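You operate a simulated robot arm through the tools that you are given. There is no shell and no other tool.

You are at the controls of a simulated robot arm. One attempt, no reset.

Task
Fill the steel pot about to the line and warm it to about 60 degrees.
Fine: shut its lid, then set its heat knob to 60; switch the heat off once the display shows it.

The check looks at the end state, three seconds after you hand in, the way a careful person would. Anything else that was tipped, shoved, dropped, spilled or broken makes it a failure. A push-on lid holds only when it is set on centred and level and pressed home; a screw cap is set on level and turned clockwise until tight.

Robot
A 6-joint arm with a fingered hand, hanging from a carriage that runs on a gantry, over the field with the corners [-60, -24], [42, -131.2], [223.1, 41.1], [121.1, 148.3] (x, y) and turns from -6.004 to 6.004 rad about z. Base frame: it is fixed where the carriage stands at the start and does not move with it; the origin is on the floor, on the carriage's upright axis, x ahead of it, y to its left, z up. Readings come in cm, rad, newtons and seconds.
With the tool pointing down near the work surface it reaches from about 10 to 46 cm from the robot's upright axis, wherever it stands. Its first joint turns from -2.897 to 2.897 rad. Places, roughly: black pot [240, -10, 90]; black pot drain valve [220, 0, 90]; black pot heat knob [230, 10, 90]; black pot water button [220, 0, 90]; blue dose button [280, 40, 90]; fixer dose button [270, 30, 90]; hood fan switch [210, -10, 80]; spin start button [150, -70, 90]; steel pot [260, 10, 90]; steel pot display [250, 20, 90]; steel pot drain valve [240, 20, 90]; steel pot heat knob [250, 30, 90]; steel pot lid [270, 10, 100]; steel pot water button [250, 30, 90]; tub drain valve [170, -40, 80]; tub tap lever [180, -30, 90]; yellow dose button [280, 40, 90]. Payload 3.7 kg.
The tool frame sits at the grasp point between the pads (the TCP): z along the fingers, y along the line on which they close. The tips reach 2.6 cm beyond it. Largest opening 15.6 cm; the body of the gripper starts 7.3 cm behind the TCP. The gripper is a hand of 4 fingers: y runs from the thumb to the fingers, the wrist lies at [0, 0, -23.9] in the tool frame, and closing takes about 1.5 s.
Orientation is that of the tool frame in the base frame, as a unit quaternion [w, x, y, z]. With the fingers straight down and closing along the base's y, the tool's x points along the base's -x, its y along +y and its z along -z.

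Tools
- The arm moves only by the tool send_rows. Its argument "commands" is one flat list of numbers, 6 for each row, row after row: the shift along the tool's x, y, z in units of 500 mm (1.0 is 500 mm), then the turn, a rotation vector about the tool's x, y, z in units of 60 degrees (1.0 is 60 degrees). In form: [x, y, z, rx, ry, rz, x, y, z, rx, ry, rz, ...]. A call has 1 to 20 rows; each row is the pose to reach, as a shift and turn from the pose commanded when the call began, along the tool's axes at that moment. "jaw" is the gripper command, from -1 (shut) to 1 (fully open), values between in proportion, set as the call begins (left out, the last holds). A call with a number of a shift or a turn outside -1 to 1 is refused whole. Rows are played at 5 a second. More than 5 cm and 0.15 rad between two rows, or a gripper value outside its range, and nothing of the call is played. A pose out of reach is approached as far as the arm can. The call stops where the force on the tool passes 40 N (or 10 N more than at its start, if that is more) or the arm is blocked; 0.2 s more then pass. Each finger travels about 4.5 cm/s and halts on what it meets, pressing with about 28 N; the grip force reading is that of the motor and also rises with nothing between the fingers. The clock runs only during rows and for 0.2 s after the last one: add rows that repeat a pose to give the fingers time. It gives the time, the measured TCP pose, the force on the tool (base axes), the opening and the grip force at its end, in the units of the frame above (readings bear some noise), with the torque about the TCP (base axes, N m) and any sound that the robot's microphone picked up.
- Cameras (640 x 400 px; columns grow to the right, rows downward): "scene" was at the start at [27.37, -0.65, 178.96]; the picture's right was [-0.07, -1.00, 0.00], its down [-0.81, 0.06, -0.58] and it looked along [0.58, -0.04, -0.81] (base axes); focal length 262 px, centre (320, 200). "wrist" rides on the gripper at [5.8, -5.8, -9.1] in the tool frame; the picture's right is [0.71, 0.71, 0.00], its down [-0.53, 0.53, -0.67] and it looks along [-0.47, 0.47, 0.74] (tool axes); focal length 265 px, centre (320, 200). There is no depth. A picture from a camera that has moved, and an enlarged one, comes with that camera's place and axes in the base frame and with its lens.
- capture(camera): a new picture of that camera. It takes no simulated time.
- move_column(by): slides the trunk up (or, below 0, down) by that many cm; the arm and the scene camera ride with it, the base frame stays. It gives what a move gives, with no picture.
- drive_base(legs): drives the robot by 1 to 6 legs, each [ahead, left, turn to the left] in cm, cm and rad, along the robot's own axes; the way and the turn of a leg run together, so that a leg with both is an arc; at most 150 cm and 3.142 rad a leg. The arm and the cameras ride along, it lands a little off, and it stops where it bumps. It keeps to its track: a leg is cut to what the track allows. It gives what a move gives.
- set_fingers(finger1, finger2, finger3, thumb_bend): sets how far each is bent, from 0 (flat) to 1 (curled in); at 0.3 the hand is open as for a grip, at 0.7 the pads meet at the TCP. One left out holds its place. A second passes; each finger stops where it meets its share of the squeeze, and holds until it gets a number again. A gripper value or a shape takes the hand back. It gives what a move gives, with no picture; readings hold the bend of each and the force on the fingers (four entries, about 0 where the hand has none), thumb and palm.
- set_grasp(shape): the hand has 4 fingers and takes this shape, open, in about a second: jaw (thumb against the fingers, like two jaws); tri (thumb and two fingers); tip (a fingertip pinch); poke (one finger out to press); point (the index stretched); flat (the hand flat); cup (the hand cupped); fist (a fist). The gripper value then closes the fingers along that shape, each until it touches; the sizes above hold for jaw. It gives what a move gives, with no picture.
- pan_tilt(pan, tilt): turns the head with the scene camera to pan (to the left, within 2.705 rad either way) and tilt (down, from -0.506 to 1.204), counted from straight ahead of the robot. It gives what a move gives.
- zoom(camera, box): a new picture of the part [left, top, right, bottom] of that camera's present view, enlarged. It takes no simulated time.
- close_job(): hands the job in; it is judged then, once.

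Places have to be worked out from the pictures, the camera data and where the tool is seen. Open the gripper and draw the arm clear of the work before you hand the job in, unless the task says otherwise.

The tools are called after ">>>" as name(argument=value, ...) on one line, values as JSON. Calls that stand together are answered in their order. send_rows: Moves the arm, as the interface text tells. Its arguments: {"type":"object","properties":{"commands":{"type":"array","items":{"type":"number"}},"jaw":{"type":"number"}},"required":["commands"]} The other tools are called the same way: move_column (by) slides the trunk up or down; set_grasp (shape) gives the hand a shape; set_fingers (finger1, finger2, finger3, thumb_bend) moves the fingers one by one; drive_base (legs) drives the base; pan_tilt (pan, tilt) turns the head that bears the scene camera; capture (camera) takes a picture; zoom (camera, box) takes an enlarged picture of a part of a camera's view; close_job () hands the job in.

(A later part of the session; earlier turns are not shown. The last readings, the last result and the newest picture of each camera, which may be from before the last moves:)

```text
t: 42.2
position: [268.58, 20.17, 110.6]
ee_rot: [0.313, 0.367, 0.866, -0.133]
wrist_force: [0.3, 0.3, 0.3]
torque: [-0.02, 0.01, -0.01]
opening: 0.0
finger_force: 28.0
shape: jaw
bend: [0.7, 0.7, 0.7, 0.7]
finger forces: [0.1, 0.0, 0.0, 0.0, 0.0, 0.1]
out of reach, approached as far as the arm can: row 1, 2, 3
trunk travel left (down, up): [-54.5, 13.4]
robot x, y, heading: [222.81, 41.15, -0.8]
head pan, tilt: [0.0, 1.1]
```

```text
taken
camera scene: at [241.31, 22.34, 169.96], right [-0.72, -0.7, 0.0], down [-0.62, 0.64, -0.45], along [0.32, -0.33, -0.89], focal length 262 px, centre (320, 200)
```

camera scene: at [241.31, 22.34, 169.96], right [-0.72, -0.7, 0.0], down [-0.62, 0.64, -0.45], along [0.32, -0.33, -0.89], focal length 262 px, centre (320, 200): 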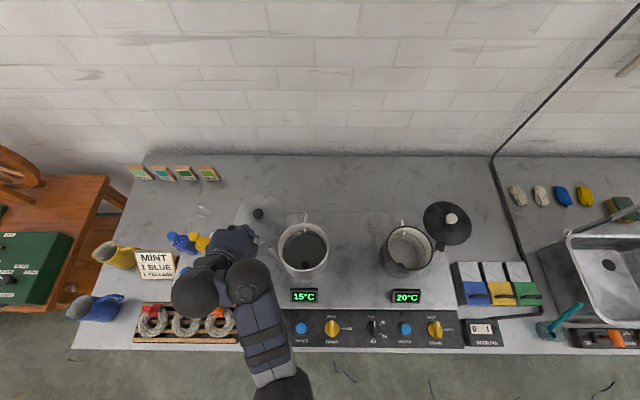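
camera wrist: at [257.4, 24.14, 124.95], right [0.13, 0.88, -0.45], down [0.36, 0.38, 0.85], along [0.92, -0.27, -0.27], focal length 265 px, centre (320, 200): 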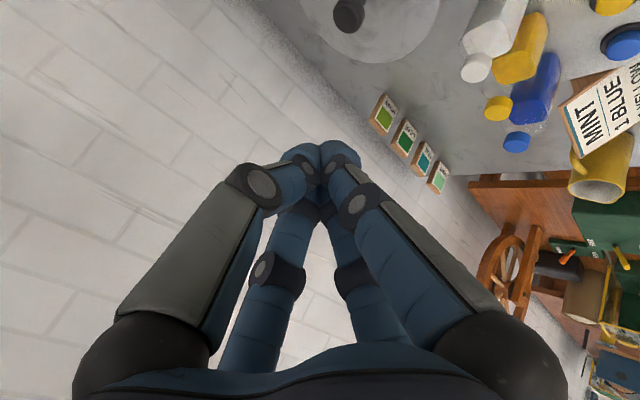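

I probe in which direction this tilted pose can still move, starting with a small move straight ahead.

>>> send_rows(commands=[-0.023, 0, 0.0193, 0, 0, 0, -0.046, 0, 0.0386, 0, 0, 0])

>>> send_rows(commands=[0, -0.03, 0, 0, 0, 0, 0, -0.06, 0, 0, 0, 0, 0, -0.1, 0, 0, 0, 0])

```text
t: 42.8
position: [269.82, 18.18, 111.8]
ee_rot: [0.313, 0.366, 0.866, -0.132]
wrist_force: [0.3, -0.8, 1.0]
torque: [-0.04, -0.03, 0.01]
opening: 0.0
finger_force: 28.1
shape: jaw
bend: [0.7, 0.7, 0.7, 0.7]
finger forces: [0.1, 0.0, 0.1, 0.0, 0.0, 0.0]
out of reach, approached as far as the arm can: row 1, 2
trunk travel left (down, up): [-54.5, 13.4]
robot x, y, heading: [222.87, 41.05, -0.801]
head pan, tilt: [0.0, 1.1]
```

```text
t: 43.6
position: [266.33, 14.72, 111.92]
ee_rot: [0.314, 0.366, 0.866, -0.132]
wrist_force: [0.2, 0.8, 0.0]
torque: [-0.01, -0.01, -0.01]
opening: 0.0
finger_force: 27.9
shape: jaw
bend: [0.7, 0.7, 0.7, 0.7]
finger forces: [0.0, 0.1, 0.0, 0.0, 0.1, 0.1]
trunk travel left (down, up): [-54.5, 13.4]
robot x, y, heading: [222.7, 41.15, -0.8]
head pan, tilt: [0.0, 1.1]
```

It can move right freely from here. Next I test straight down at this spot to find the lower bound.

>>> send_rows(commands=[0.0257, 0, 0.0306, 0, 0, 0, 0.0514, 0, 0.0613, 0, 0, 0])

>>> capture(camera="scene")

>>> capture(camera="wrist")

```text
t: 44.2
position: [265.5, 15.29, 110.15]
ee_rot: [0.314, 0.368, 0.865, -0.133]
wrist_force: [-0.7, -0.6, 0.2]
torque: [0.0, -0.01, -0.03]
opening: 0.0
finger_force: 28.4
shape: jaw
bend: [0.7, 0.7, 0.7, 0.7]
finger forces: [0.0, 0.0, 0.0, 0.0, 0.0, 0.0]
out of reach, approached as far as the arm can: row 1, 2
trunk travel left (down, up): [-54.5, 13.4]
robot x, y, heading: [222.97, 41.33, -0.798]
head pan, tilt: [0.0, 1.1]
```

```text
taken
camera scene: at [241.31, 22.34, 169.96], right [-0.72, -0.7, 0.0], down [-0.62, 0.64, -0.45], along [0.32, -0.33, -0.89], focal length 262 px, centre (320, 200)
```

scene: 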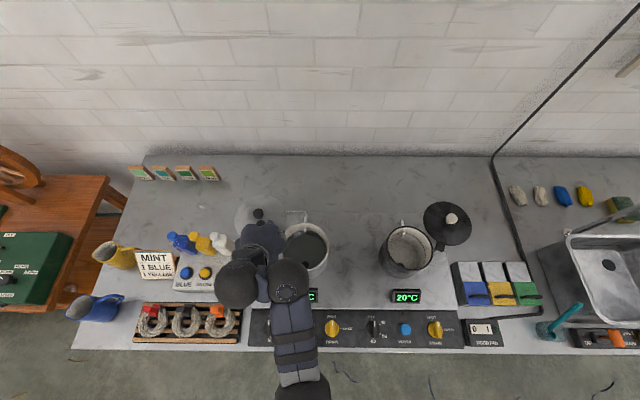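

```text
taken
camera wrist: at [254.21, 18.57, 113.44], right [0.13, 0.88, -0.45], down [0.36, 0.38, 0.85], along [0.92, -0.27, -0.27], focal length 265 px, centre (320, 200)
```

wrist: 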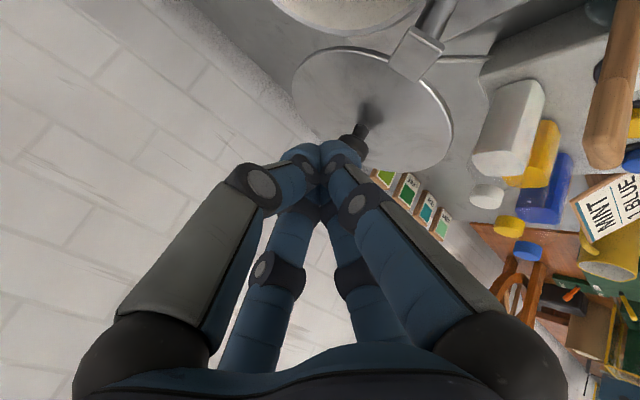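

The forearm link swung out sideways because the tilt plane did not contain the robot's axis. I go back to vertical, then I'll tilt radially, in the arm's own plane.

>>> send_rows(commands=[0.0089, 0, -0.0205, 0, 0.111, 0, 0.0178, 0, -0.041, 0, 0.222, 0, 0.0267, 0, -0.0616, 0, 0.333, 0, 0.0356, 0, -0.082, 0, 0.444, 0, 0.0445, 0, -0.1027, 0, 0.555, 0, 0.0534, 0, -0.1232, 0, 0.667, 0, 0.0534, 0, -0.1232, 0, 0.667, 0])

>>> capture(camera="scene")

```text
t: 45.8
position: [265.56, 17.32, 107.29]
ee_rot: [-0.001, 0.389, 0.921, 0.0]
wrist_force: [0.7, -0.4, 0.5]
torque: [-0.02, 0.03, 0.0]
opening: 0.0
finger_force: 28.7
shape: jaw
bend: [0.7, 0.7, 0.7, 0.7]
finger forces: [0.0, 0.0, 0.0, 0.0, 0.0, 0.1]
out of reach, approached as far as the arm can: row 1, 4, 5, 6, 7
trunk travel left (down, up): [-54.5, 13.4]
robot x, y, heading: [223.01, 41.23, -0.803]
head pan, tilt: [0.0, 1.1]
```

```text
taken
camera scene: at [241.31, 22.34, 169.96], right [-0.72, -0.7, 0.0], down [-0.62, 0.64, -0.45], along [0.32, -0.33, -0.89], focal length 262 px, centre (320, 200)
```

scene: 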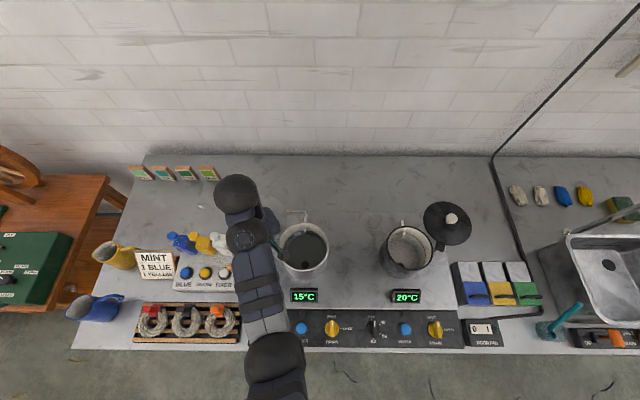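

At this trunk height the arm hits an upper limit. I raise the trunk 8 cm so the wrist works mid-range, then yaw left and tilt radially toward the lid.

>>> move_column(by=8)

>>> send_rows(commands=[0, 0, 0, 0, 0, -0.1, 0, 0, 0, 0, 0, -0.2, 0, 0, 0, 0, 0, -0.29, 0, 0, 0, 0, 0, -0.29])

>>> capture(camera="scene")

```text
t: 47.0
position: [265.47, 17.33, 115.33]
ee_rot: [-0.001, 0.389, 0.921, 0.001]
wrist_force: [0.2, -0.8, 0.2]
torque: [0.0, -0.02, 0.01]
opening: 0.02
finger_force: 27.6
shape: jaw
bend: [0.7, 0.7, 0.7, 0.7]
finger forces: [0.0, 0.1, 0.0, 0.1, 0.1, 0.0]
trunk travel left (down, up): [-62.5, 5.4]
robot x, y, heading: [222.92, 41.58, -0.801]
head pan, tilt: [0.0, 1.1]
```

```text
t: 48.0
position: [265.65, 17.24, 115.37]
ee_rot: [-0.001, 0.246, 0.969, 0.002]
wrist_force: [-0.2, 0.9, -0.1]
torque: [0.01, 0.02, -0.01]
opening: 0.0
finger_force: 28.1
shape: jaw
bend: [0.7, 0.7, 0.7, 0.7]
finger forces: [0.1, 0.1, 0.0, 0.0, 0.1, 0.0]
trunk travel left (down, up): [-62.5, 5.4]
robot x, y, heading: [223.2, 41.39, -0.804]
head pan, tilt: [0.0, 1.1]
```

```text
taken
camera scene: at [241.31, 22.34, 177.95], right [-0.72, -0.7, 0.0], down [-0.62, 0.64, -0.45], along [0.32, -0.33, -0.89], focal length 262 px, centre (320, 200)
```

scene: 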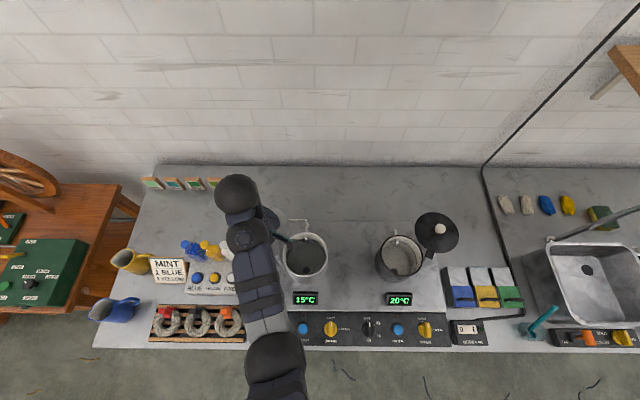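

The hand now points exactly radially at the lid knob, which sits about 59 cm out. I tilt outward 35° while moving out and left to a point above the lid, left of the knob, with the tip still above z 106.

>>> send_rows(commands=[-0.0217, 0.0193, 0.0213, 0, -0.0972, 0, -0.0433, 0.0387, 0.0427, 0, -0.1944, 0, -0.065, 0.058, 0.064, 0, -0.2916, 0, -0.0867, 0.0773, 0.0853, 0, -0.3888, 0, -0.1083, 0.0967, 0.1067, 0, -0.486, 0, -0.13, 0.116, 0.128, 0, -0.583, 0, -0.13, 0.116, 0.128, 0, -0.583, 0])

>>> capture(camera="scene")

>>> capture(camera="wrist")

```text
t: 49.6
position: [274.12, 19.44, 108.97]
ee_rot: [0.291, 0.235, 0.925, -0.074]
wrist_force: [0.1, -0.2, -1.6]
torque: [0.05, 0.02, 0.02]
opening: 0.0
finger_force: 28.0
shape: jaw
bend: [0.7, 0.7, 0.7, 0.7]
finger forces: [0.1, 0.1, 0.0, 0.0, 0.1, 0.0]
out of reach, approached as far as the arm can: row 4
trunk travel left (down, up): [-62.5, 5.4]
robot x, y, heading: [222.76, 41.24, -0.801]
head pan, tilt: [0.0, 1.1]
```

```text
taken
camera scene: at [241.31, 22.34, 177.95], right [-0.72, -0.7, 0.0], down [-0.62, 0.64, -0.45], along [0.32, -0.33, -0.89], focal length 262 px, centre (320, 200)
```

scene: 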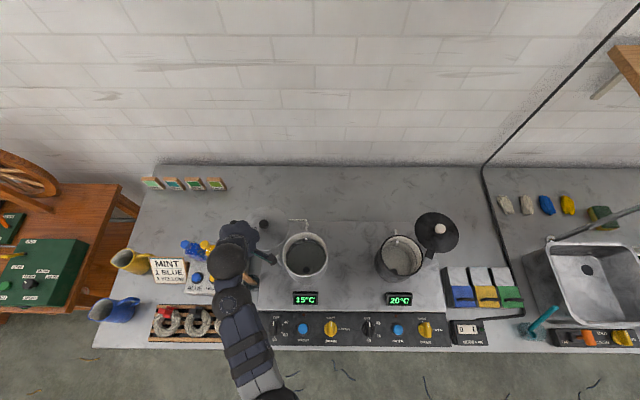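

```text
taken
camera wrist: at [262.67, 19.06, 113.07], right [-0.17, 0.9, -0.4], down [0.29, 0.44, 0.85], along [0.94, 0.03, -0.34], focal length 265 px, centre (320, 200)
```

wrist: 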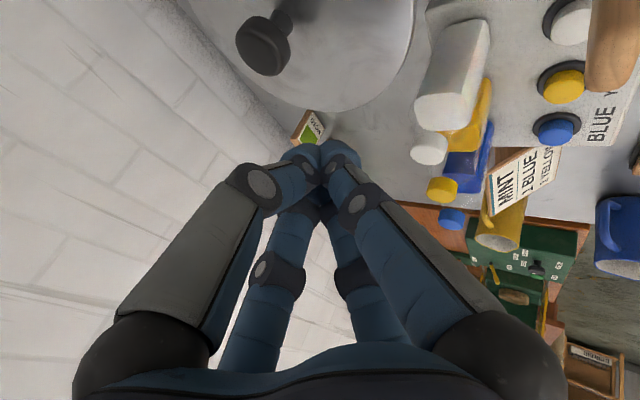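

The tilted pose is reached exactly. The knob top is at about (275, 12.8, 101.8), the lid surface near z 98, and the tip sits about 5 cm left of the knob. I lower the tip to about z 100.3 beside the knob.

>>> send_rows(commands=[0.0073, -0.001, 0.0366, 0, 0, 0, 0.0147, -0.002, 0.0732, 0, 0, 0, 0.022, -0.003, 0.1098, 0, 0, 0, 0.0265, -0.004, 0.141, 0, 0, 0, 0.0265, -0.004, 0.141, 0, 0, 0])

>>> capture(camera="wrist")

>>> zoom(camera="scene", box=[200, 180, 360, 280])

```text
t: 50.8
position: [276.58, 17.48, 102.46]
ee_rot: [0.293, 0.235, 0.924, -0.074]
wrist_force: [-2.8, -0.5, 13.1]
torque: [-0.09, -0.05, 0.02]
opening: 0.0
finger_force: 28.5
shape: jaw
bend: [0.7, 0.7, 0.7, 0.7]
finger forces: [0.0, 0.0, 0.0, 0.0, 0.0, 0.0]
trunk travel left (down, up): [-62.5, 5.4]
robot x, y, heading: [222.78, 41.38, -0.8]
head pan, tilt: [0.0, 1.1]
```

```text
taken
camera wrist: at [265.21, 17.18, 106.65], right [-0.17, 0.9, -0.41], down [0.29, 0.44, 0.85], along [0.94, 0.03, -0.34], focal length 265 px, centre (320, 200)
```

wrist: 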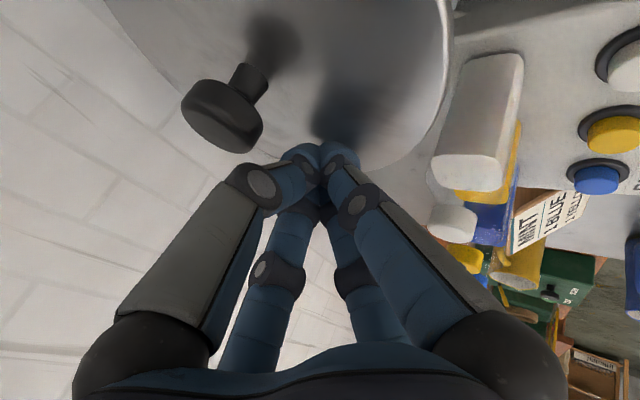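

```text
4.00 times, centred on (280, 230) of scene
camera zoom: at [241.32, 22.32, 177.99], right [-0.72, -0.7, 0.0], down [-0.62, 0.64, -0.45], along [0.32, -0.33, -0.89], focal length 1048 px, centre (480, 80)
```

zoom: 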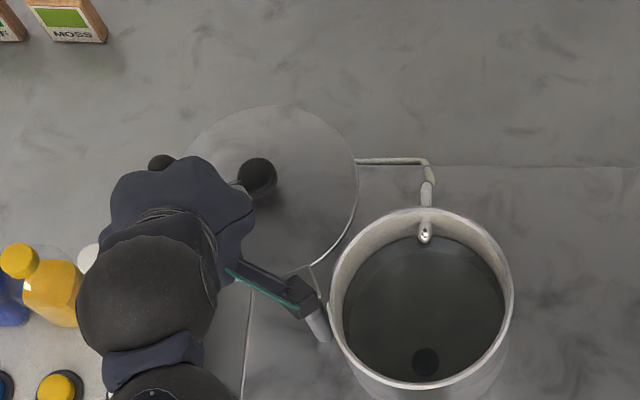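

The tip now lightly presses the lid surface with 13 N, beside the knob. I raise it 0.4 cm and begin pushing the knob to the right along the arc about the post, a short way at first.

>>> send_rows(commands=[-0.0046, 0, -0.0066, 0, 0, 0, -0.0021, -0.024, -0.0083, 0, 0, 0, -0.0052, -0.04, -0.006, 0, 0, 0, -0.0084, -0.0562, -0.004, 0, 0, 0, -0.0138, -0.0788, -0.0002, 0, 0, 0, -0.017, -0.102, 0.0021, 0, 0, 0])

>>> capture(camera="wrist")

>>> zoom(camera="scene", box=[200, 180, 360, 280])

```text
t: 52.2
position: [274.64, 12.92, 102.68]
ee_rot: [0.291, 0.234, 0.925, -0.073]
wrist_force: [0.8, -0.1, 0.4]
torque: [-0.06, 0.02, 0.0]
opening: 0.0
finger_force: 27.6
shape: jaw
bend: [0.7, 0.7, 0.7, 0.7]
finger forces: [0.0, 0.1, 0.0, 0.0, 0.0, 0.1]
trunk travel left (down, up): [-62.5, 5.4]
robot x, y, heading: [223.09, 41.37, -0.803]
head pan, tilt: [0.0, 1.1]
```

```text
taken
camera wrist: at [263.28, 12.53, 106.92], right [-0.17, 0.9, -0.4], down [0.29, 0.44, 0.85], along [0.94, 0.03, -0.34], focal length 265 px, centre (320, 200)
```

wrist: 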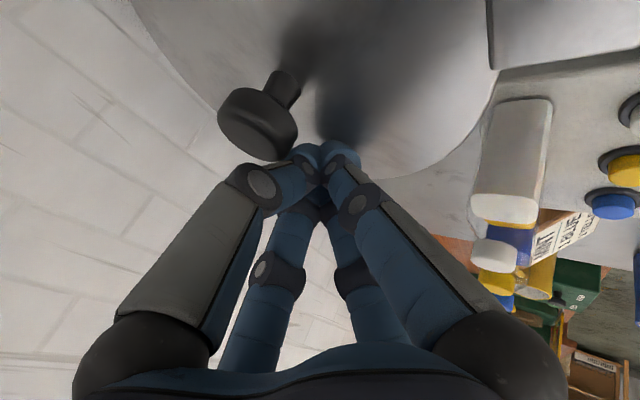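

```text
4.00 times, centred on (280, 230) of scene
camera zoom: at [241.31, 22.34, 177.95], right [-0.72, -0.7, 0.0], down [-0.62, 0.64, -0.45], along [0.32, -0.33, -0.89], focal length 1048 px, centre (480, 80)
```

zoom: 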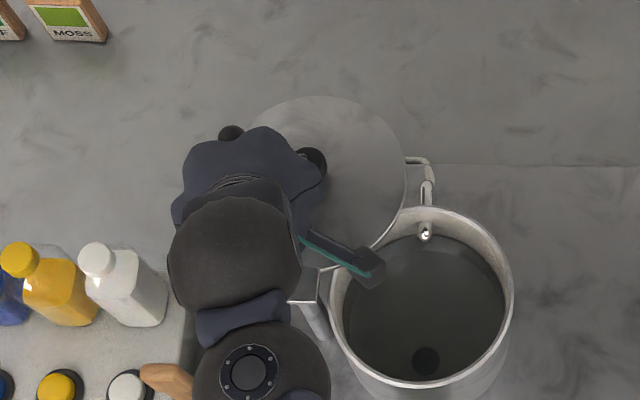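

The lid swings easily, and the knob has moved with almost no force. I keep following the arc.

>>> send_rows(commands=[-0.0009, -0.0234, 0.0006, 0, 0, 0, 0.0006, -0.0468, -0.0004, 0, 0, 0, 0.0045, -0.0698, -0.0032, 0, 0, 0, 0.0106, -0.092, -0.0075, 0, 0, 0, 0.019, -0.1132, -0.0133, 0, 0, 0, 0.0293, -0.133, -0.0205, 0, 0, 0])

>>> capture(camera="wrist")

>>> zoom(camera="scene", box=[220, 180, 380, 280])

```text
t: 53.6
position: [270.0, 7.85, 102.68]
ee_rot: [0.291, 0.235, 0.925, -0.073]
wrist_force: [0.2, 1.0, -0.6]
torque: [-0.04, -0.01, -0.01]
opening: 0.0
finger_force: 28.2
shape: jaw
bend: [0.7, 0.7, 0.7, 0.7]
finger forces: [0.0, 0.0, 0.0, 0.0, 0.0, 0.1]
trunk travel left (down, up): [-62.5, 5.4]
robot x, y, heading: [222.73, 41.0, -0.805]
head pan, tilt: [0.0, 1.1]
```

```text
taken
camera wrist: at [258.5, 7.45, 106.95], right [-0.17, 0.9, -0.4], down [0.29, 0.44, 0.85], along [0.94, 0.03, -0.34], focal length 265 px, centre (320, 200)
```

wrist: 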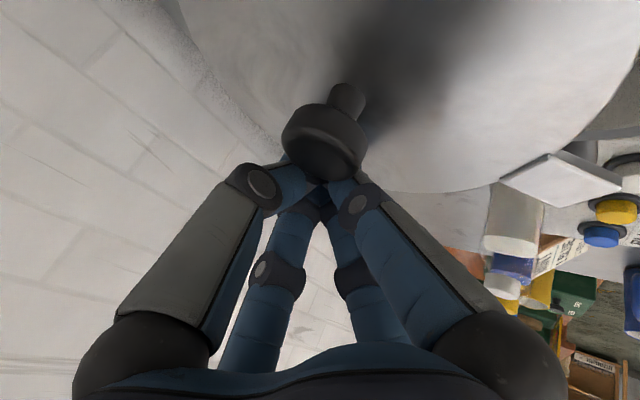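

```text
4.00 times, centred on (300, 230) of scene
camera zoom: at [241.31, 22.34, 177.96], right [-0.72, -0.7, 0.0], down [-0.62, 0.64, -0.45], along [0.32, -0.33, -0.89], focal length 1048 px, centre (400, 80)
```

zoom: 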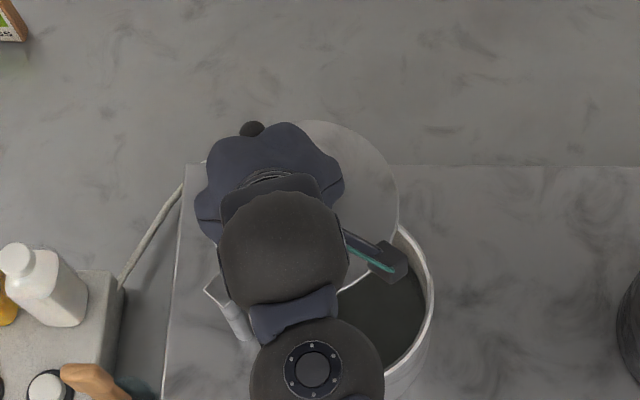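

The finger now sits behind the knob and pulls it round over the pot. I continue along the arc with a slight yaw to the right so the arm stays in its own plane.

>>> send_rows(commands=[0.0141, -0.0206, -0.0099, 0.0191, 0, 0.0273, 0.0303, -0.0384, -0.0212, 0.0383, 0, 0.0546, 0.0486, -0.0534, -0.0341, 0.0574, 0, 0.0819, 0.0683, -0.0652, -0.0479, 0.0766, 0, 0.1092])

>>> capture(camera="wrist")

>>> zoom(camera="scene", box=[220, 180, 380, 280])

```text
t: 54.6
position: [264.69, 6.85, 102.68]
ee_rot: [0.284, 0.3, 0.906, -0.093]
wrist_force: [0.7, 0.0, 0.9]
torque: [0.02, 0.01, -0.02]
opening: 0.03
finger_force: 27.8
shape: jaw
bend: [0.7, 0.7, 0.7, 0.7]
finger forces: [0.0, 0.0, 0.0, 0.0, 0.1, 0.0]
trunk travel left (down, up): [-62.5, 5.4]
robot x, y, heading: [222.8, 41.33, -0.795]
head pan, tilt: [0.0, 1.1]
```

```text
taken
camera wrist: at [253.39, 8.14, 106.9], right [-0.04, 0.91, -0.4], down [0.35, 0.39, 0.85], along [0.93, -0.1, -0.34], focal length 265 px, centre (320, 200)
```

wrist: 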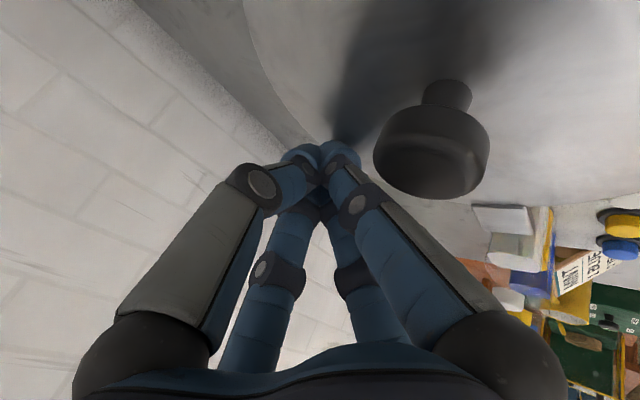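

```text
4.00 times, centred on (300, 230) of scene
camera zoom: at [241.31, 22.34, 177.95], right [-0.72, -0.7, 0.0], down [-0.62, 0.64, -0.45], along [0.32, -0.33, -0.89], focal length 1048 px, centre (400, 80)
```

zoom: 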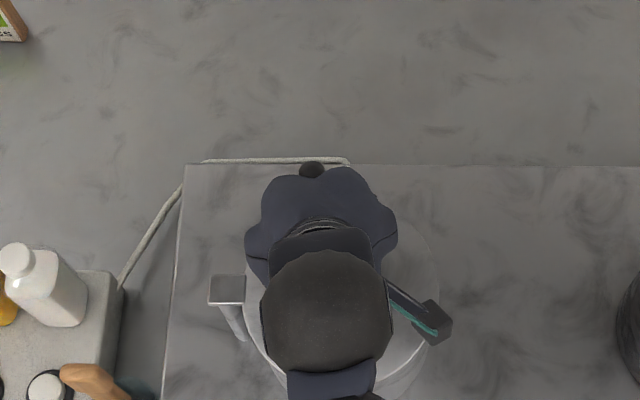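

The knob seems to have swung on ahead and sits near the pot centre. I lift the hand clear and move it right to see the lid.

>>> send_rows(commands=[-0.023, 0, -0.0328, 0, 0, 0, -0.046, 0, -0.0655, 0, 0, 0, -0.0804, 0, -0.1147, 0, 0, 0, -0.0804, -0.08, -0.1147, 0, 0, 0, -0.0804, -0.16, -0.1147, 0, 0, 0, -0.0804, -0.24, -0.1147, 0, 0, 0, -0.0804, -0.24, -0.1147, 0, 0, 0])

>>> zoom(camera="scene", box=[220, 180, 380, 280])

>>> capture(camera="wrist")

```text
t: 56.2
position: [257.55, -2.61, 109.97]
ee_rot: [0.284, 0.299, 0.906, -0.094]
wrist_force: [-1.1, 0.3, 0.1]
torque: [-0.02, 0.01, -0.01]
opening: 0.0
finger_force: 28.0
shape: jaw
bend: [0.7, 0.7, 0.7, 0.7]
finger forces: [0.0, 0.1, 0.0, 0.0, 0.1, 0.0]
trunk travel left (down, up): [-62.5, 5.4]
robot x, y, heading: [222.89, 41.83, -0.805]
head pan, tilt: [0.0, 1.1]
```

```text
4.00 times, centred on (300, 230) of scene
camera zoom: at [241.31, 22.34, 177.96], right [-0.72, -0.7, 0.0], down [-0.62, 0.64, -0.45], along [0.32, -0.33, -0.89], focal length 1048 px, centre (400, 80)
```

zoom: 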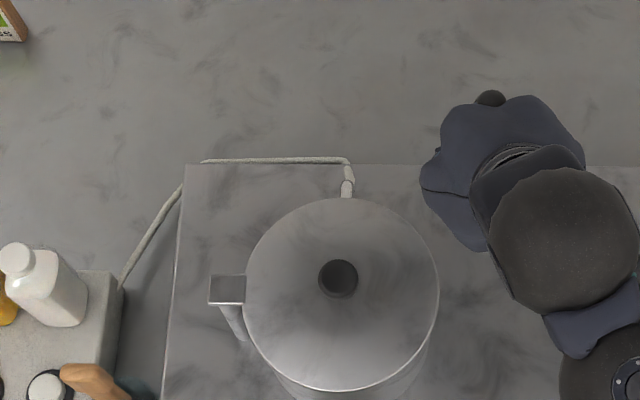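

```text
taken
camera wrist: at [246.23, -1.32, 114.14], right [-0.05, 0.91, -0.4], down [0.35, 0.39, 0.85], along [0.93, -0.1, -0.34], focal length 265 px, centre (320, 200)
```

wrist: 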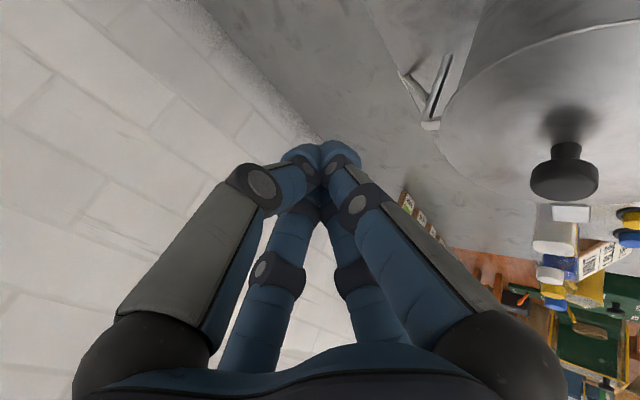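

The lid now sits centred on the pot, with its centre at about (341, 295) against the rim's (340, 298). I zoom in to check for a gap at the rim.

>>> zoom(camera="wrist", box=[380, 0, 640, 210])

>>> zoom(camera="scene", box=[265, 215, 345, 290])

```text
1.90 times, centred on (510, 105) of wrist
camera zoom: at [246.23, -1.32, 114.14], right [-0.05, 0.91, -0.4], down [0.35, 0.39, 0.85], along [0.93, -0.1, -0.34], focal length 506 px, centre (-42, 381)
```

zoom: 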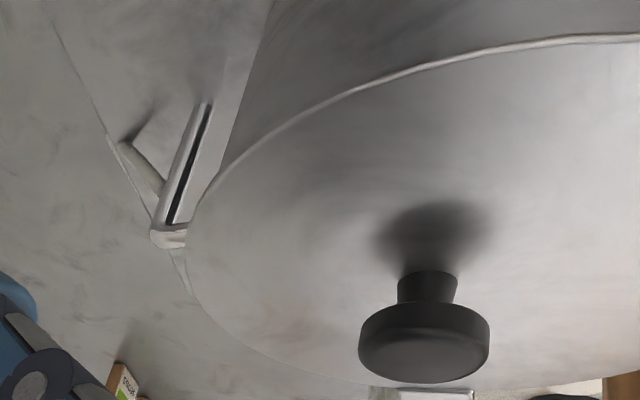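

```text
5.33 times, centred on (305, 252) of scene
camera zoom: at [241.31, 22.34, 177.96], right [-0.72, -0.7, 0.0], down [-0.62, 0.64, -0.45], along [0.32, -0.33, -0.89], focal length 1398 px, centre (400, -80)
```

zoom: 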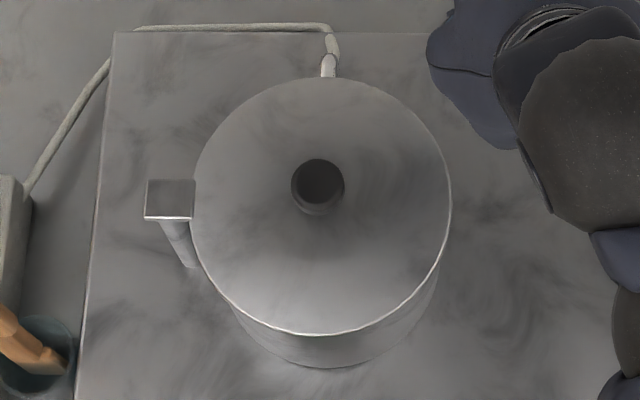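

The lid looks flush and centred. Next is the heat knob: I bring the hand back to vertical, clear above the pot, then square it to the counter.

>>> send_rows(commands=[0.0286, 0.0377, -0.027, 0, 0.0833, 0, 0.0571, 0.0754, -0.0539, 0, 0.1666, 0, 0.0857, 0.1131, -0.0809, 0, 0.2499, 0, 0.1143, 0.1509, -0.1079, 0, 0.3331, 0, 0.1429, 0.1886, -0.1349, 0, 0.4164, 0, 0.1714, 0.2263, -0.1618, 0, 0.4997, 0, 0.2, 0.264, -0.1888, 0, 0.583, 0, 0.2, 0.264, -0.1888, 0, 0.583, 0])

>>> drive_base(legs=[[-9, 0, 0]])

>>> capture(camera="scene")

```text
t: 58.0
position: [259.8, 12.07, 107.34]
ee_rot: [-0.002, 0.313, 0.95, 0.0]
wrist_force: [0.5, -0.2, -0.2]
torque: [0.01, -0.03, 0.0]
opening: 0.0
finger_force: 28.0
shape: jaw
bend: [0.7, 0.7, 0.7, 0.7]
finger forces: [0.0, 0.1, 0.1, 0.0, 0.1, 0.0]
out of reach, approached as far as the arm can: row 3, 4, 5, 6, 7, 8
trunk travel left (down, up): [-62.5, 5.4]
robot x, y, heading: [222.85, 41.34, -0.8]
head pan, tilt: [0.0, 1.1]
```

```text
t: 59.1
position: [253.66, 18.25, 107.22]
ee_rot: [-0.001, 0.316, 0.949, 0.0]
wrist_force: [0.0, 0.4, 0.2]
torque: [0.02, -0.02, 0.03]
opening: 0.0
finger_force: 28.0
shape: jaw
bend: [0.7, 0.7, 0.7, 0.7]
finger forces: [0.0, 0.1, 0.0, 0.0, 0.0, 0.0]
trunk travel left (down, up): [-62.5, 5.4]
robot x, y, heading: [216.55, 47.88, -0.802]
head pan, tilt: [0.0, 1.1]
```

```text
taken
camera scene: at [235.03, 28.73, 177.96], right [-0.72, -0.69, 0.0], down [-0.62, 0.64, -0.45], along [0.32, -0.33, -0.89], focal length 262 px, centre (320, 200)
```

scene: 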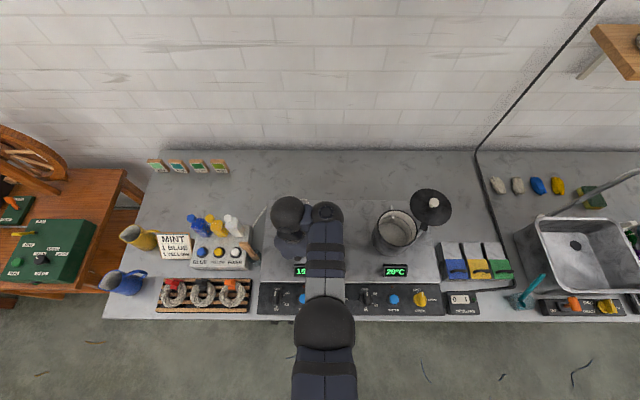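

The robot has backed off and the hand passed clear over the lid. I move the hand above the heat knob at about (252.3, 30.5), squaring it to the counter, and then look down.

>>> send_rows(commands=[0.0422, 0.045, 0, 0, 0, 0.038, 0.0844, 0.09, 0, 0, 0, 0.076, 0.1266, 0.135, 0, 0, 0, 0.114, 0.1688, 0.18, 0, 0, 0, 0.152, 0.1688, 0.18, 0, 0, 0, 0.152])

>>> capture(camera="wrist")

>>> capture(camera="scene")

```text
t: 60.3
position: [255.99, 28.82, 103.24]
ee_rot: [-0.001, 0.389, 0.921, 0.002]
wrist_force: [0.5, -1.1, 0.0]
torque: [-0.06, -0.02, -0.01]
opening: 0.0
finger_force: 28.1
shape: jaw
bend: [0.7, 0.7, 0.7, 0.7]
finger forces: [0.0, 0.0, 0.0, 0.0, 0.0, 0.1]
out of reach, approached as far as the arm can: row 1, 2, 3, 4, 5
trunk travel left (down, up): [-62.5, 5.4]
robot x, y, heading: [216.81, 47.9, -0.807]
head pan, tilt: [0.0, 1.1]
```

```text
taken
camera wrist: at [247.86, 28.88, 112.41], right [0.01, 1.0, 0.0], down [0.74, -0.01, 0.67], along [0.67, -0.01, -0.74], focal length 265 px, centre (320, 200)
```

wrist: 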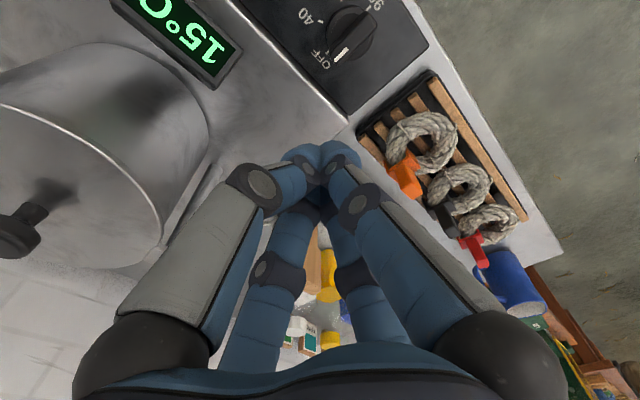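

```text
taken
camera scene: at [235.03, 28.73, 177.95], right [-0.72, -0.69, 0.0], down [-0.62, 0.64, -0.45], along [0.32, -0.33, -0.89], focal length 262 px, centre (320, 200)
```

scene: 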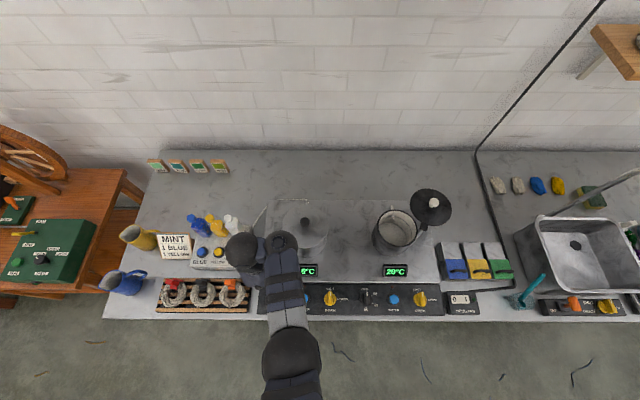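

The hand's forearm link has flipped sideways into an awkward branch, so the target was not reachable. I take a close look at the arm before choosing how to unfold it.

>>> zoom(camera="scene", box=[200, 200, 400, 400])

```text
2.00 times, centred on (300, 300) of scene
camera zoom: at [235.03, 28.73, 177.95], right [-0.72, -0.69, 0.0], down [-0.62, 0.64, -0.45], along [0.32, -0.33, -0.89], focal length 524 px, centre (360, 0)
```

zoom: 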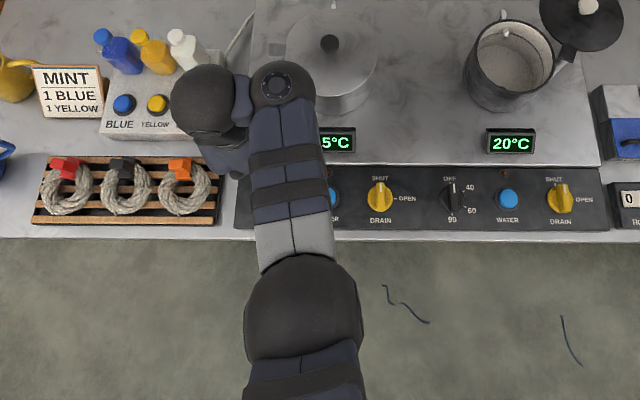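

The wrist link swings about the forearm tip, and extending outward should straighten it. I raise the trunk for clearance and move the hand up and outward over the pot.

>>> move_column(by=5)

>>> send_rows(commands=[-0.02, -0.03, -0.03, 0, 0, 0, -0.05, -0.06, -0.06, 0, 0, 0, -0.08, -0.09, -0.1, 0, 0, 0, -0.12, -0.12, -0.14, 0, 0, 0, -0.15, -0.12, -0.18, 0, 0, 0, -0.18, -0.12, -0.22, 0, 0, 0, -0.18, -0.12, -0.22, 0, 0, 0])

>>> capture(camera="scene")

```text
t: 61.2
position: [255.88, 28.8, 108.28]
ee_rot: [-0.001, 0.39, 0.921, 0.0]
wrist_force: [-0.2, 0.4, 0.1]
torque: [-0.01, 0.01, 0.0]
opening: 0.02
finger_force: 28.4
shape: jaw
bend: [0.7, 0.7, 0.7, 0.7]
finger forces: [0.1, 0.0, 0.0, 0.0, 0.0, 0.0]
trunk travel left (down, up): [-67.5, 0.4]
robot x, y, heading: [216.52, 47.79, -0.801]
head pan, tilt: [0.0, 1.1]
```

```text
t: 62.8
position: [258.43, 17.93, 118.91]
ee_rot: [-0.002, 0.39, 0.921, 0.001]
wrist_force: [-1.3, 0.0, 0.6]
torque: [-0.02, -0.02, 0.02]
opening: 0.01
finger_force: 28.1
shape: jaw
bend: [0.7, 0.7, 0.7, 0.7]
finger forces: [0.0, 0.1, 0.0, 0.1, 0.0, 0.0]
out of reach, approached as far as the arm can: row 1, 2, 3, 4, 5, 6, 7
trunk travel left (down, up): [-67.5, 0.4]
robot x, y, heading: [216.24, 48.09, -0.804]
head pan, tilt: [0.0, 1.1]
```

```text
taken
camera scene: at [235.03, 28.73, 182.96], right [-0.72, -0.69, 0.0], down [-0.62, 0.64, -0.45], along [0.32, -0.33, -0.89], focal length 262 px, centre (320, 200)
```

scene: 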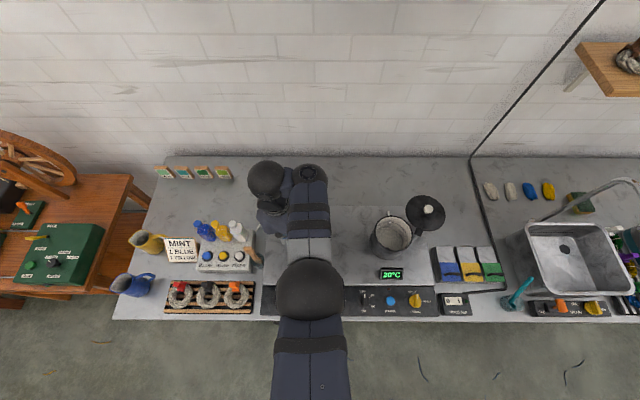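

The link still points left because of the near-horizontal forearm singularity. To unwind it, I back the robot off over free space and tilt the fingers left so the wrist joint leaves that singularity. Then I lower the hand and straighten it again.

>>> drive_base(legs=[[-15, 0, 0]])

>>> send_rows(commands=[0, 0, 0, -0.1, 0, 0, 0, 0, 0, -0.2, 0, 0, 0, 0, 0, -0.3, 0, 0, 0, 0, 0, -0.4, 0, 0, 0, 0, 0, -0.4, 0, 0])

>>> capture(camera="scene")

```text
t: 64.2
position: [248.35, 28.54, 118.99]
ee_rot: [-0.002, 0.388, 0.922, 0.0]
wrist_force: [0.1, -0.7, -0.8]
torque: [-0.03, -0.02, 0.01]
opening: 0.01
finger_force: 27.3
shape: jaw
bend: [0.7, 0.7, 0.7, 0.7]
finger forces: [0.0, 0.1, 0.0, 0.1, 0.0, 0.0]
trunk travel left (down, up): [-67.5, 0.4]
robot x, y, heading: [206.68, 58.43, -0.801]
head pan, tilt: [0.0, 1.1]
```

```text
t: 65.4
position: [248.42, 28.2, 118.91]
ee_rot: [0.079, 0.38, 0.901, 0.193]
wrist_force: [0.3, 0.5, 0.2]
torque: [0.01, -0.02, -0.01]
opening: 0.0
finger_force: 27.8
shape: jaw
bend: [0.7, 0.7, 0.7, 0.7]
finger forces: [0.1, 0.0, 0.1, 0.0, 0.1, 0.0]
out of reach, approached as far as the arm can: row 1, 2, 3
trunk travel left (down, up): [-67.5, 0.4]
robot x, y, heading: [206.53, 58.26, -0.807]
head pan, tilt: [0.0, 1.1]
```

```text
taken
camera scene: at [224.83, 39.35, 182.96], right [-0.72, -0.69, 0.0], down [-0.62, 0.64, -0.45], along [0.32, -0.33, -0.89], focal length 262 px, centre (320, 200)
```

scene: 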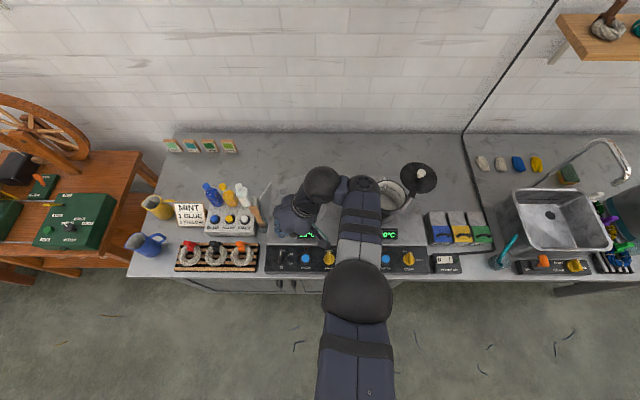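

The tilted pose is now exactly reachable. I lower the hand about 13 cm so the forearm slopes down.

>>> send_rows(commands=[0, -0.0212, 0.0475, 0, 0, 0, 0, -0.0423, 0.095, 0, 0, 0, 0, -0.0635, 0.1426, 0, 0, 0, 0, -0.0846, 0.1901, 0, 0, 0, 0, -0.1058, 0.2376, 0, 0, 0, 0, -0.1058, 0.2376, 0, 0, 0])

>>> capture(camera="scene")

```text
t: 66.8
position: [247.18, 28.59, 107.9]
ee_rot: [0.08, 0.38, 0.902, 0.192]
wrist_force: [0.9, 0.3, -0.2]
torque: [0.01, 0.02, 0.01]
opening: 0.0
finger_force: 27.8
shape: jaw
bend: [0.7, 0.7, 0.7, 0.7]
finger forces: [0.0, 0.0, 0.1, 0.0, 0.1, 0.1]
out of reach, approached as far as the arm can: row 4, 5, 6
trunk travel left (down, up): [-67.5, 0.4]
robot x, y, heading: [206.44, 58.18, -0.803]
head pan, tilt: [0.0, 1.1]
```

```text
taken
camera scene: at [224.83, 39.35, 182.96], right [-0.72, -0.69, 0.0], down [-0.62, 0.64, -0.45], along [0.32, -0.33, -0.89], focal length 262 px, centre (320, 200)
```

scene: 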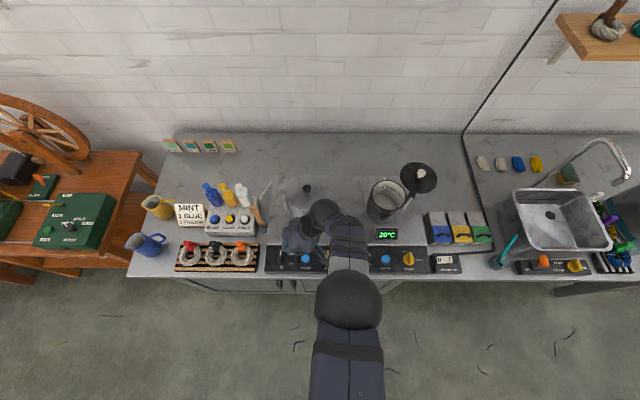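

The link has swung mostly forward. I now straighten the hand to vertical, pulling in slightly.

>>> send_rows(commands=[0.01, 0, 0, 0.1, 0, 0, 0.02, 0, 0, 0.2, 0, 0, 0.03, 0, 0, 0.3, 0, 0, 0.04, 0, 0, 0.4, 0, 0, 0.04, 0, 0, 0.4, 0, 0])

>>> capture(camera="scene")

```text
t: 68.0
position: [245.85, 30.15, 108.03]
ee_rot: [-0.002, 0.389, 0.921, 0.0]
wrist_force: [0.2, 0.7, -0.3]
torque: [-0.01, 0.03, 0.02]
opening: 0.02
finger_force: 28.2
shape: jaw
bend: [0.7, 0.7, 0.7, 0.7]
finger forces: [0.0, 0.1, 0.1, 0.1, 0.0, 0.0]
trunk travel left (down, up): [-67.5, 0.4]
robot x, y, heading: [206.51, 58.66, -0.807]
head pan, tilt: [0.0, 1.1]
```

```text
taken
camera scene: at [224.82, 39.35, 182.96], right [-0.72, -0.69, 0.0], down [-0.62, 0.64, -0.45], along [0.32, -0.33, -0.89], focal length 262 px, centre (320, 200)
```

scene: 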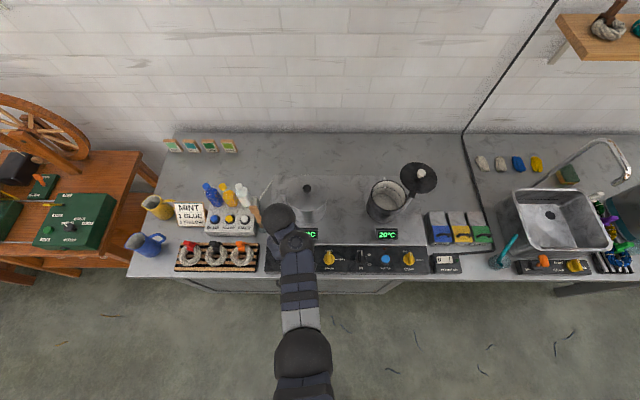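

The arm is back in its normal in-line shape. I lower the hand a little and pull it in and left, then drive forward so it ends above the heat knob at mid-reach.

>>> send_rows(commands=[0, 0, 0.04, 0, 0, 0, 0, 0, 0.08, 0, 0, 0, 0, 0, 0.12, 0, 0, 0, 0.044, 0.0243, 0.12, 0, 0, 0, 0.088, 0.0485, 0.12, 0, 0, 0, 0.132, 0.0728, 0.12, 0, 0, 0, 0.176, 0.097, 0.12, 0, 0, 0, 0.176, 0.097, 0.12, 0, 0, 0])

>>> drive_base(legs=[[13, 0, 0]])

>>> capture(camera="wrist")

>>> capture(camera="scene")

```text
t: 69.8
position: [242.98, 39.97, 101.94]
ee_rot: [-0.001, 0.389, 0.921, 0.001]
wrist_force: [0.3, -0.3, 0.5]
torque: [-0.01, 0.0, 0.02]
opening: 0.0
finger_force: 28.3
shape: jaw
bend: [0.7, 0.7, 0.7, 0.7]
finger forces: [0.0, 0.0, 0.0, 0.1, 0.0, 0.0]
trunk travel left (down, up): [-67.5, 0.4]
robot x, y, heading: [206.29, 58.36, -0.797]
head pan, tilt: [0.0, 1.1]
```

```text
t: 71.1
position: [251.57, 30.86, 101.82]
ee_rot: [-0.002, 0.39, 0.921, 0.001]
wrist_force: [0.3, -0.6, -0.6]
torque: [-0.01, -0.02, 0.01]
opening: 0.0
finger_force: 27.9
shape: jaw
bend: [0.7, 0.7, 0.7, 0.7]
finger forces: [0.1, 0.0, 0.0, 0.1, 0.1, 0.0]
trunk travel left (down, up): [-67.5, 0.4]
robot x, y, heading: [215.65, 49.43, -0.803]
head pan, tilt: [0.0, 1.1]
```

```text
taken
camera wrist: at [243.63, 30.85, 111.06], right [0.01, 1.0, 0.0], down [0.75, -0.01, 0.67], along [0.67, -0.01, -0.75], focal length 265 px, centre (320, 200)
```

wrist: 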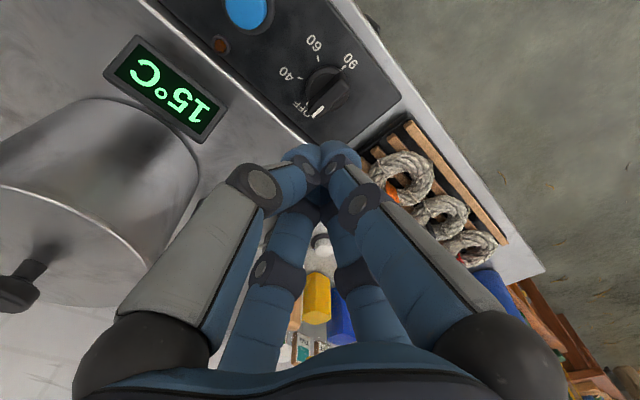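

```text
taken
camera scene: at [233.58, 30.26, 182.95], right [-0.72, -0.69, 0.0], down [-0.62, 0.64, -0.45], along [0.32, -0.33, -0.89], focal length 262 px, centre (320, 200)
```

scene: 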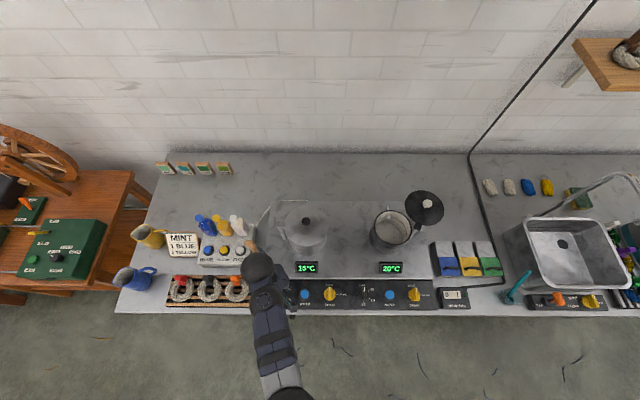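

The hand is above the knob, and the scene camera can see the steel pot display. I zoom on the knob in the wrist view to measure its position and shape.

>>> zoom(camera="wrist", box=[230, 10, 410, 160])

>>> zoom(camera="scene", box=[240, 240, 440, 310])

```text
2.67 times, centred on (320, 85) of wrist
camera zoom: at [243.63, 30.85, 111.06], right [0.01, 1.0, 0.0], down [0.75, -0.01, 0.67], along [0.67, -0.01, -0.75], focal length 708 px, centre (320, 507)
```

zoom: 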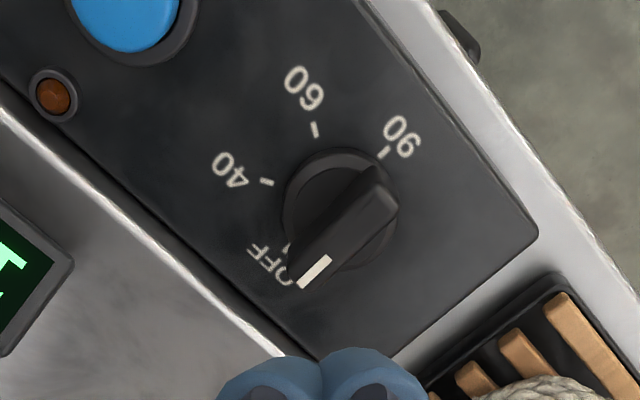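

```text
3.20 times, centred on (340, 275) of scene
camera zoom: at [233.58, 30.26, 182.95], right [-0.72, -0.69, 0.0], down [-0.62, 0.64, -0.45], along [0.32, -0.33, -0.89], focal length 839 px, centre (256, -40)
```

zoom: 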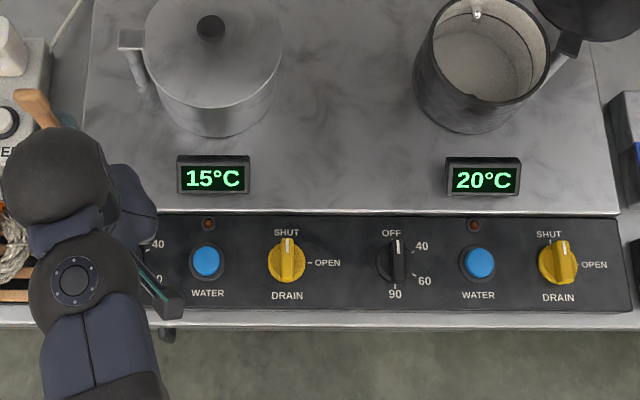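

I zoom further on the knob to measure the bar's exact direction and size.

>>> zoom(camera="wrist", box=[290, 40, 360, 130])

```text
4.44 times, centred on (325, 85) of wrist
camera zoom: at [243.63, 30.85, 111.06], right [0.01, 1.0, 0.0], down [0.75, -0.01, 0.67], along [0.67, -0.01, -0.75], focal length 1180 px, centre (298, 711)
```

zoom: 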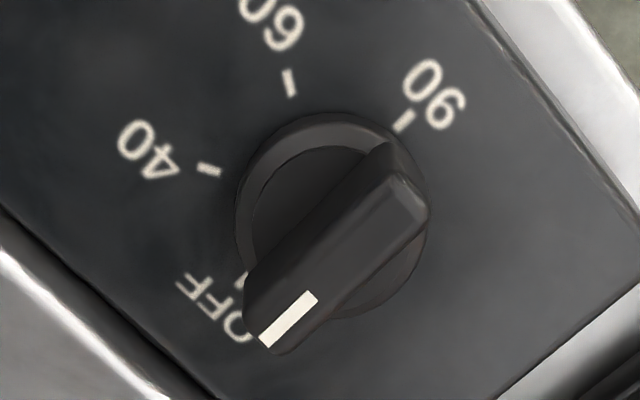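

The knob axis is at about (252.6, 31.45), the bar top is near z 88, and the bar is about 4.1 × 0.9 cm, pointing straight at OFF. I shift 1.1 cm left, open the hand to about 5.6 cm, and drop the trunk 3 cm.

>>> send_rows(commands=[0, 0.011, 0, 0, 0, 0, 0, 0.022, 0, 0, 0, 0, 0, 0.022, 0, 0, 0, 0, 0, 0.022, 0, 0, 0, 0, 0, 0.022, 0, 0, 0, 0, 0, 0.022, 0, 0, 0, 0], jaw=-0.28)

>>> move_column(by=-3)

>>> capture(camera="wrist")

```text
t: 72.5
position: [252.51, 31.57, 101.81]
ee_rot: [-0.002, 0.389, 0.921, 0.001]
wrist_force: [-0.2, -1.1, 0.3]
torque: [0.0, 0.0, 0.02]
opening: 5.55
finger_force: 0.1
shape: jaw
bend: [0.44, 0.44, 0.44, 0.7]
finger forces: [0.1, 0.1, 0.0, 0.0, 0.0, 0.0]
trunk travel left (down, up): [-67.5, 0.4]
robot x, y, heading: [215.14, 49.22, -0.805]
head pan, tilt: [0.0, 1.1]
```

```text
t: 73.2
position: [252.64, 31.6, 98.87]
ee_rot: [-0.001, 0.388, 0.922, 0.001]
wrist_force: [0.0, -0.7, 0.4]
torque: [0.04, -0.04, 0.01]
opening: 5.56
finger_force: 0.0
shape: jaw
bend: [0.44, 0.44, 0.44, 0.7]
finger forces: [0.0, 0.0, 0.1, 0.1, 0.0, 0.0]
trunk travel left (down, up): [-64.5, 3.4]
robot x, y, heading: [215.19, 49.45, -0.803]
head pan, tilt: [0.0, 1.1]
```

```text
taken
camera wrist: at [244.45, 31.64, 108.03], right [0.01, 1.0, 0.0], down [0.75, -0.01, 0.67], along [0.67, -0.01, -0.75], focal length 265 px, centre (320, 200)
```

wrist: 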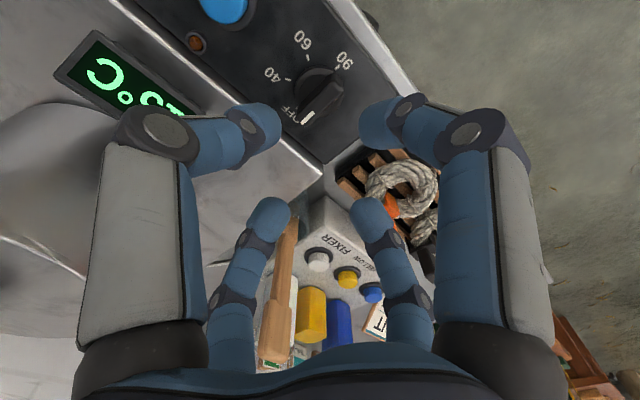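

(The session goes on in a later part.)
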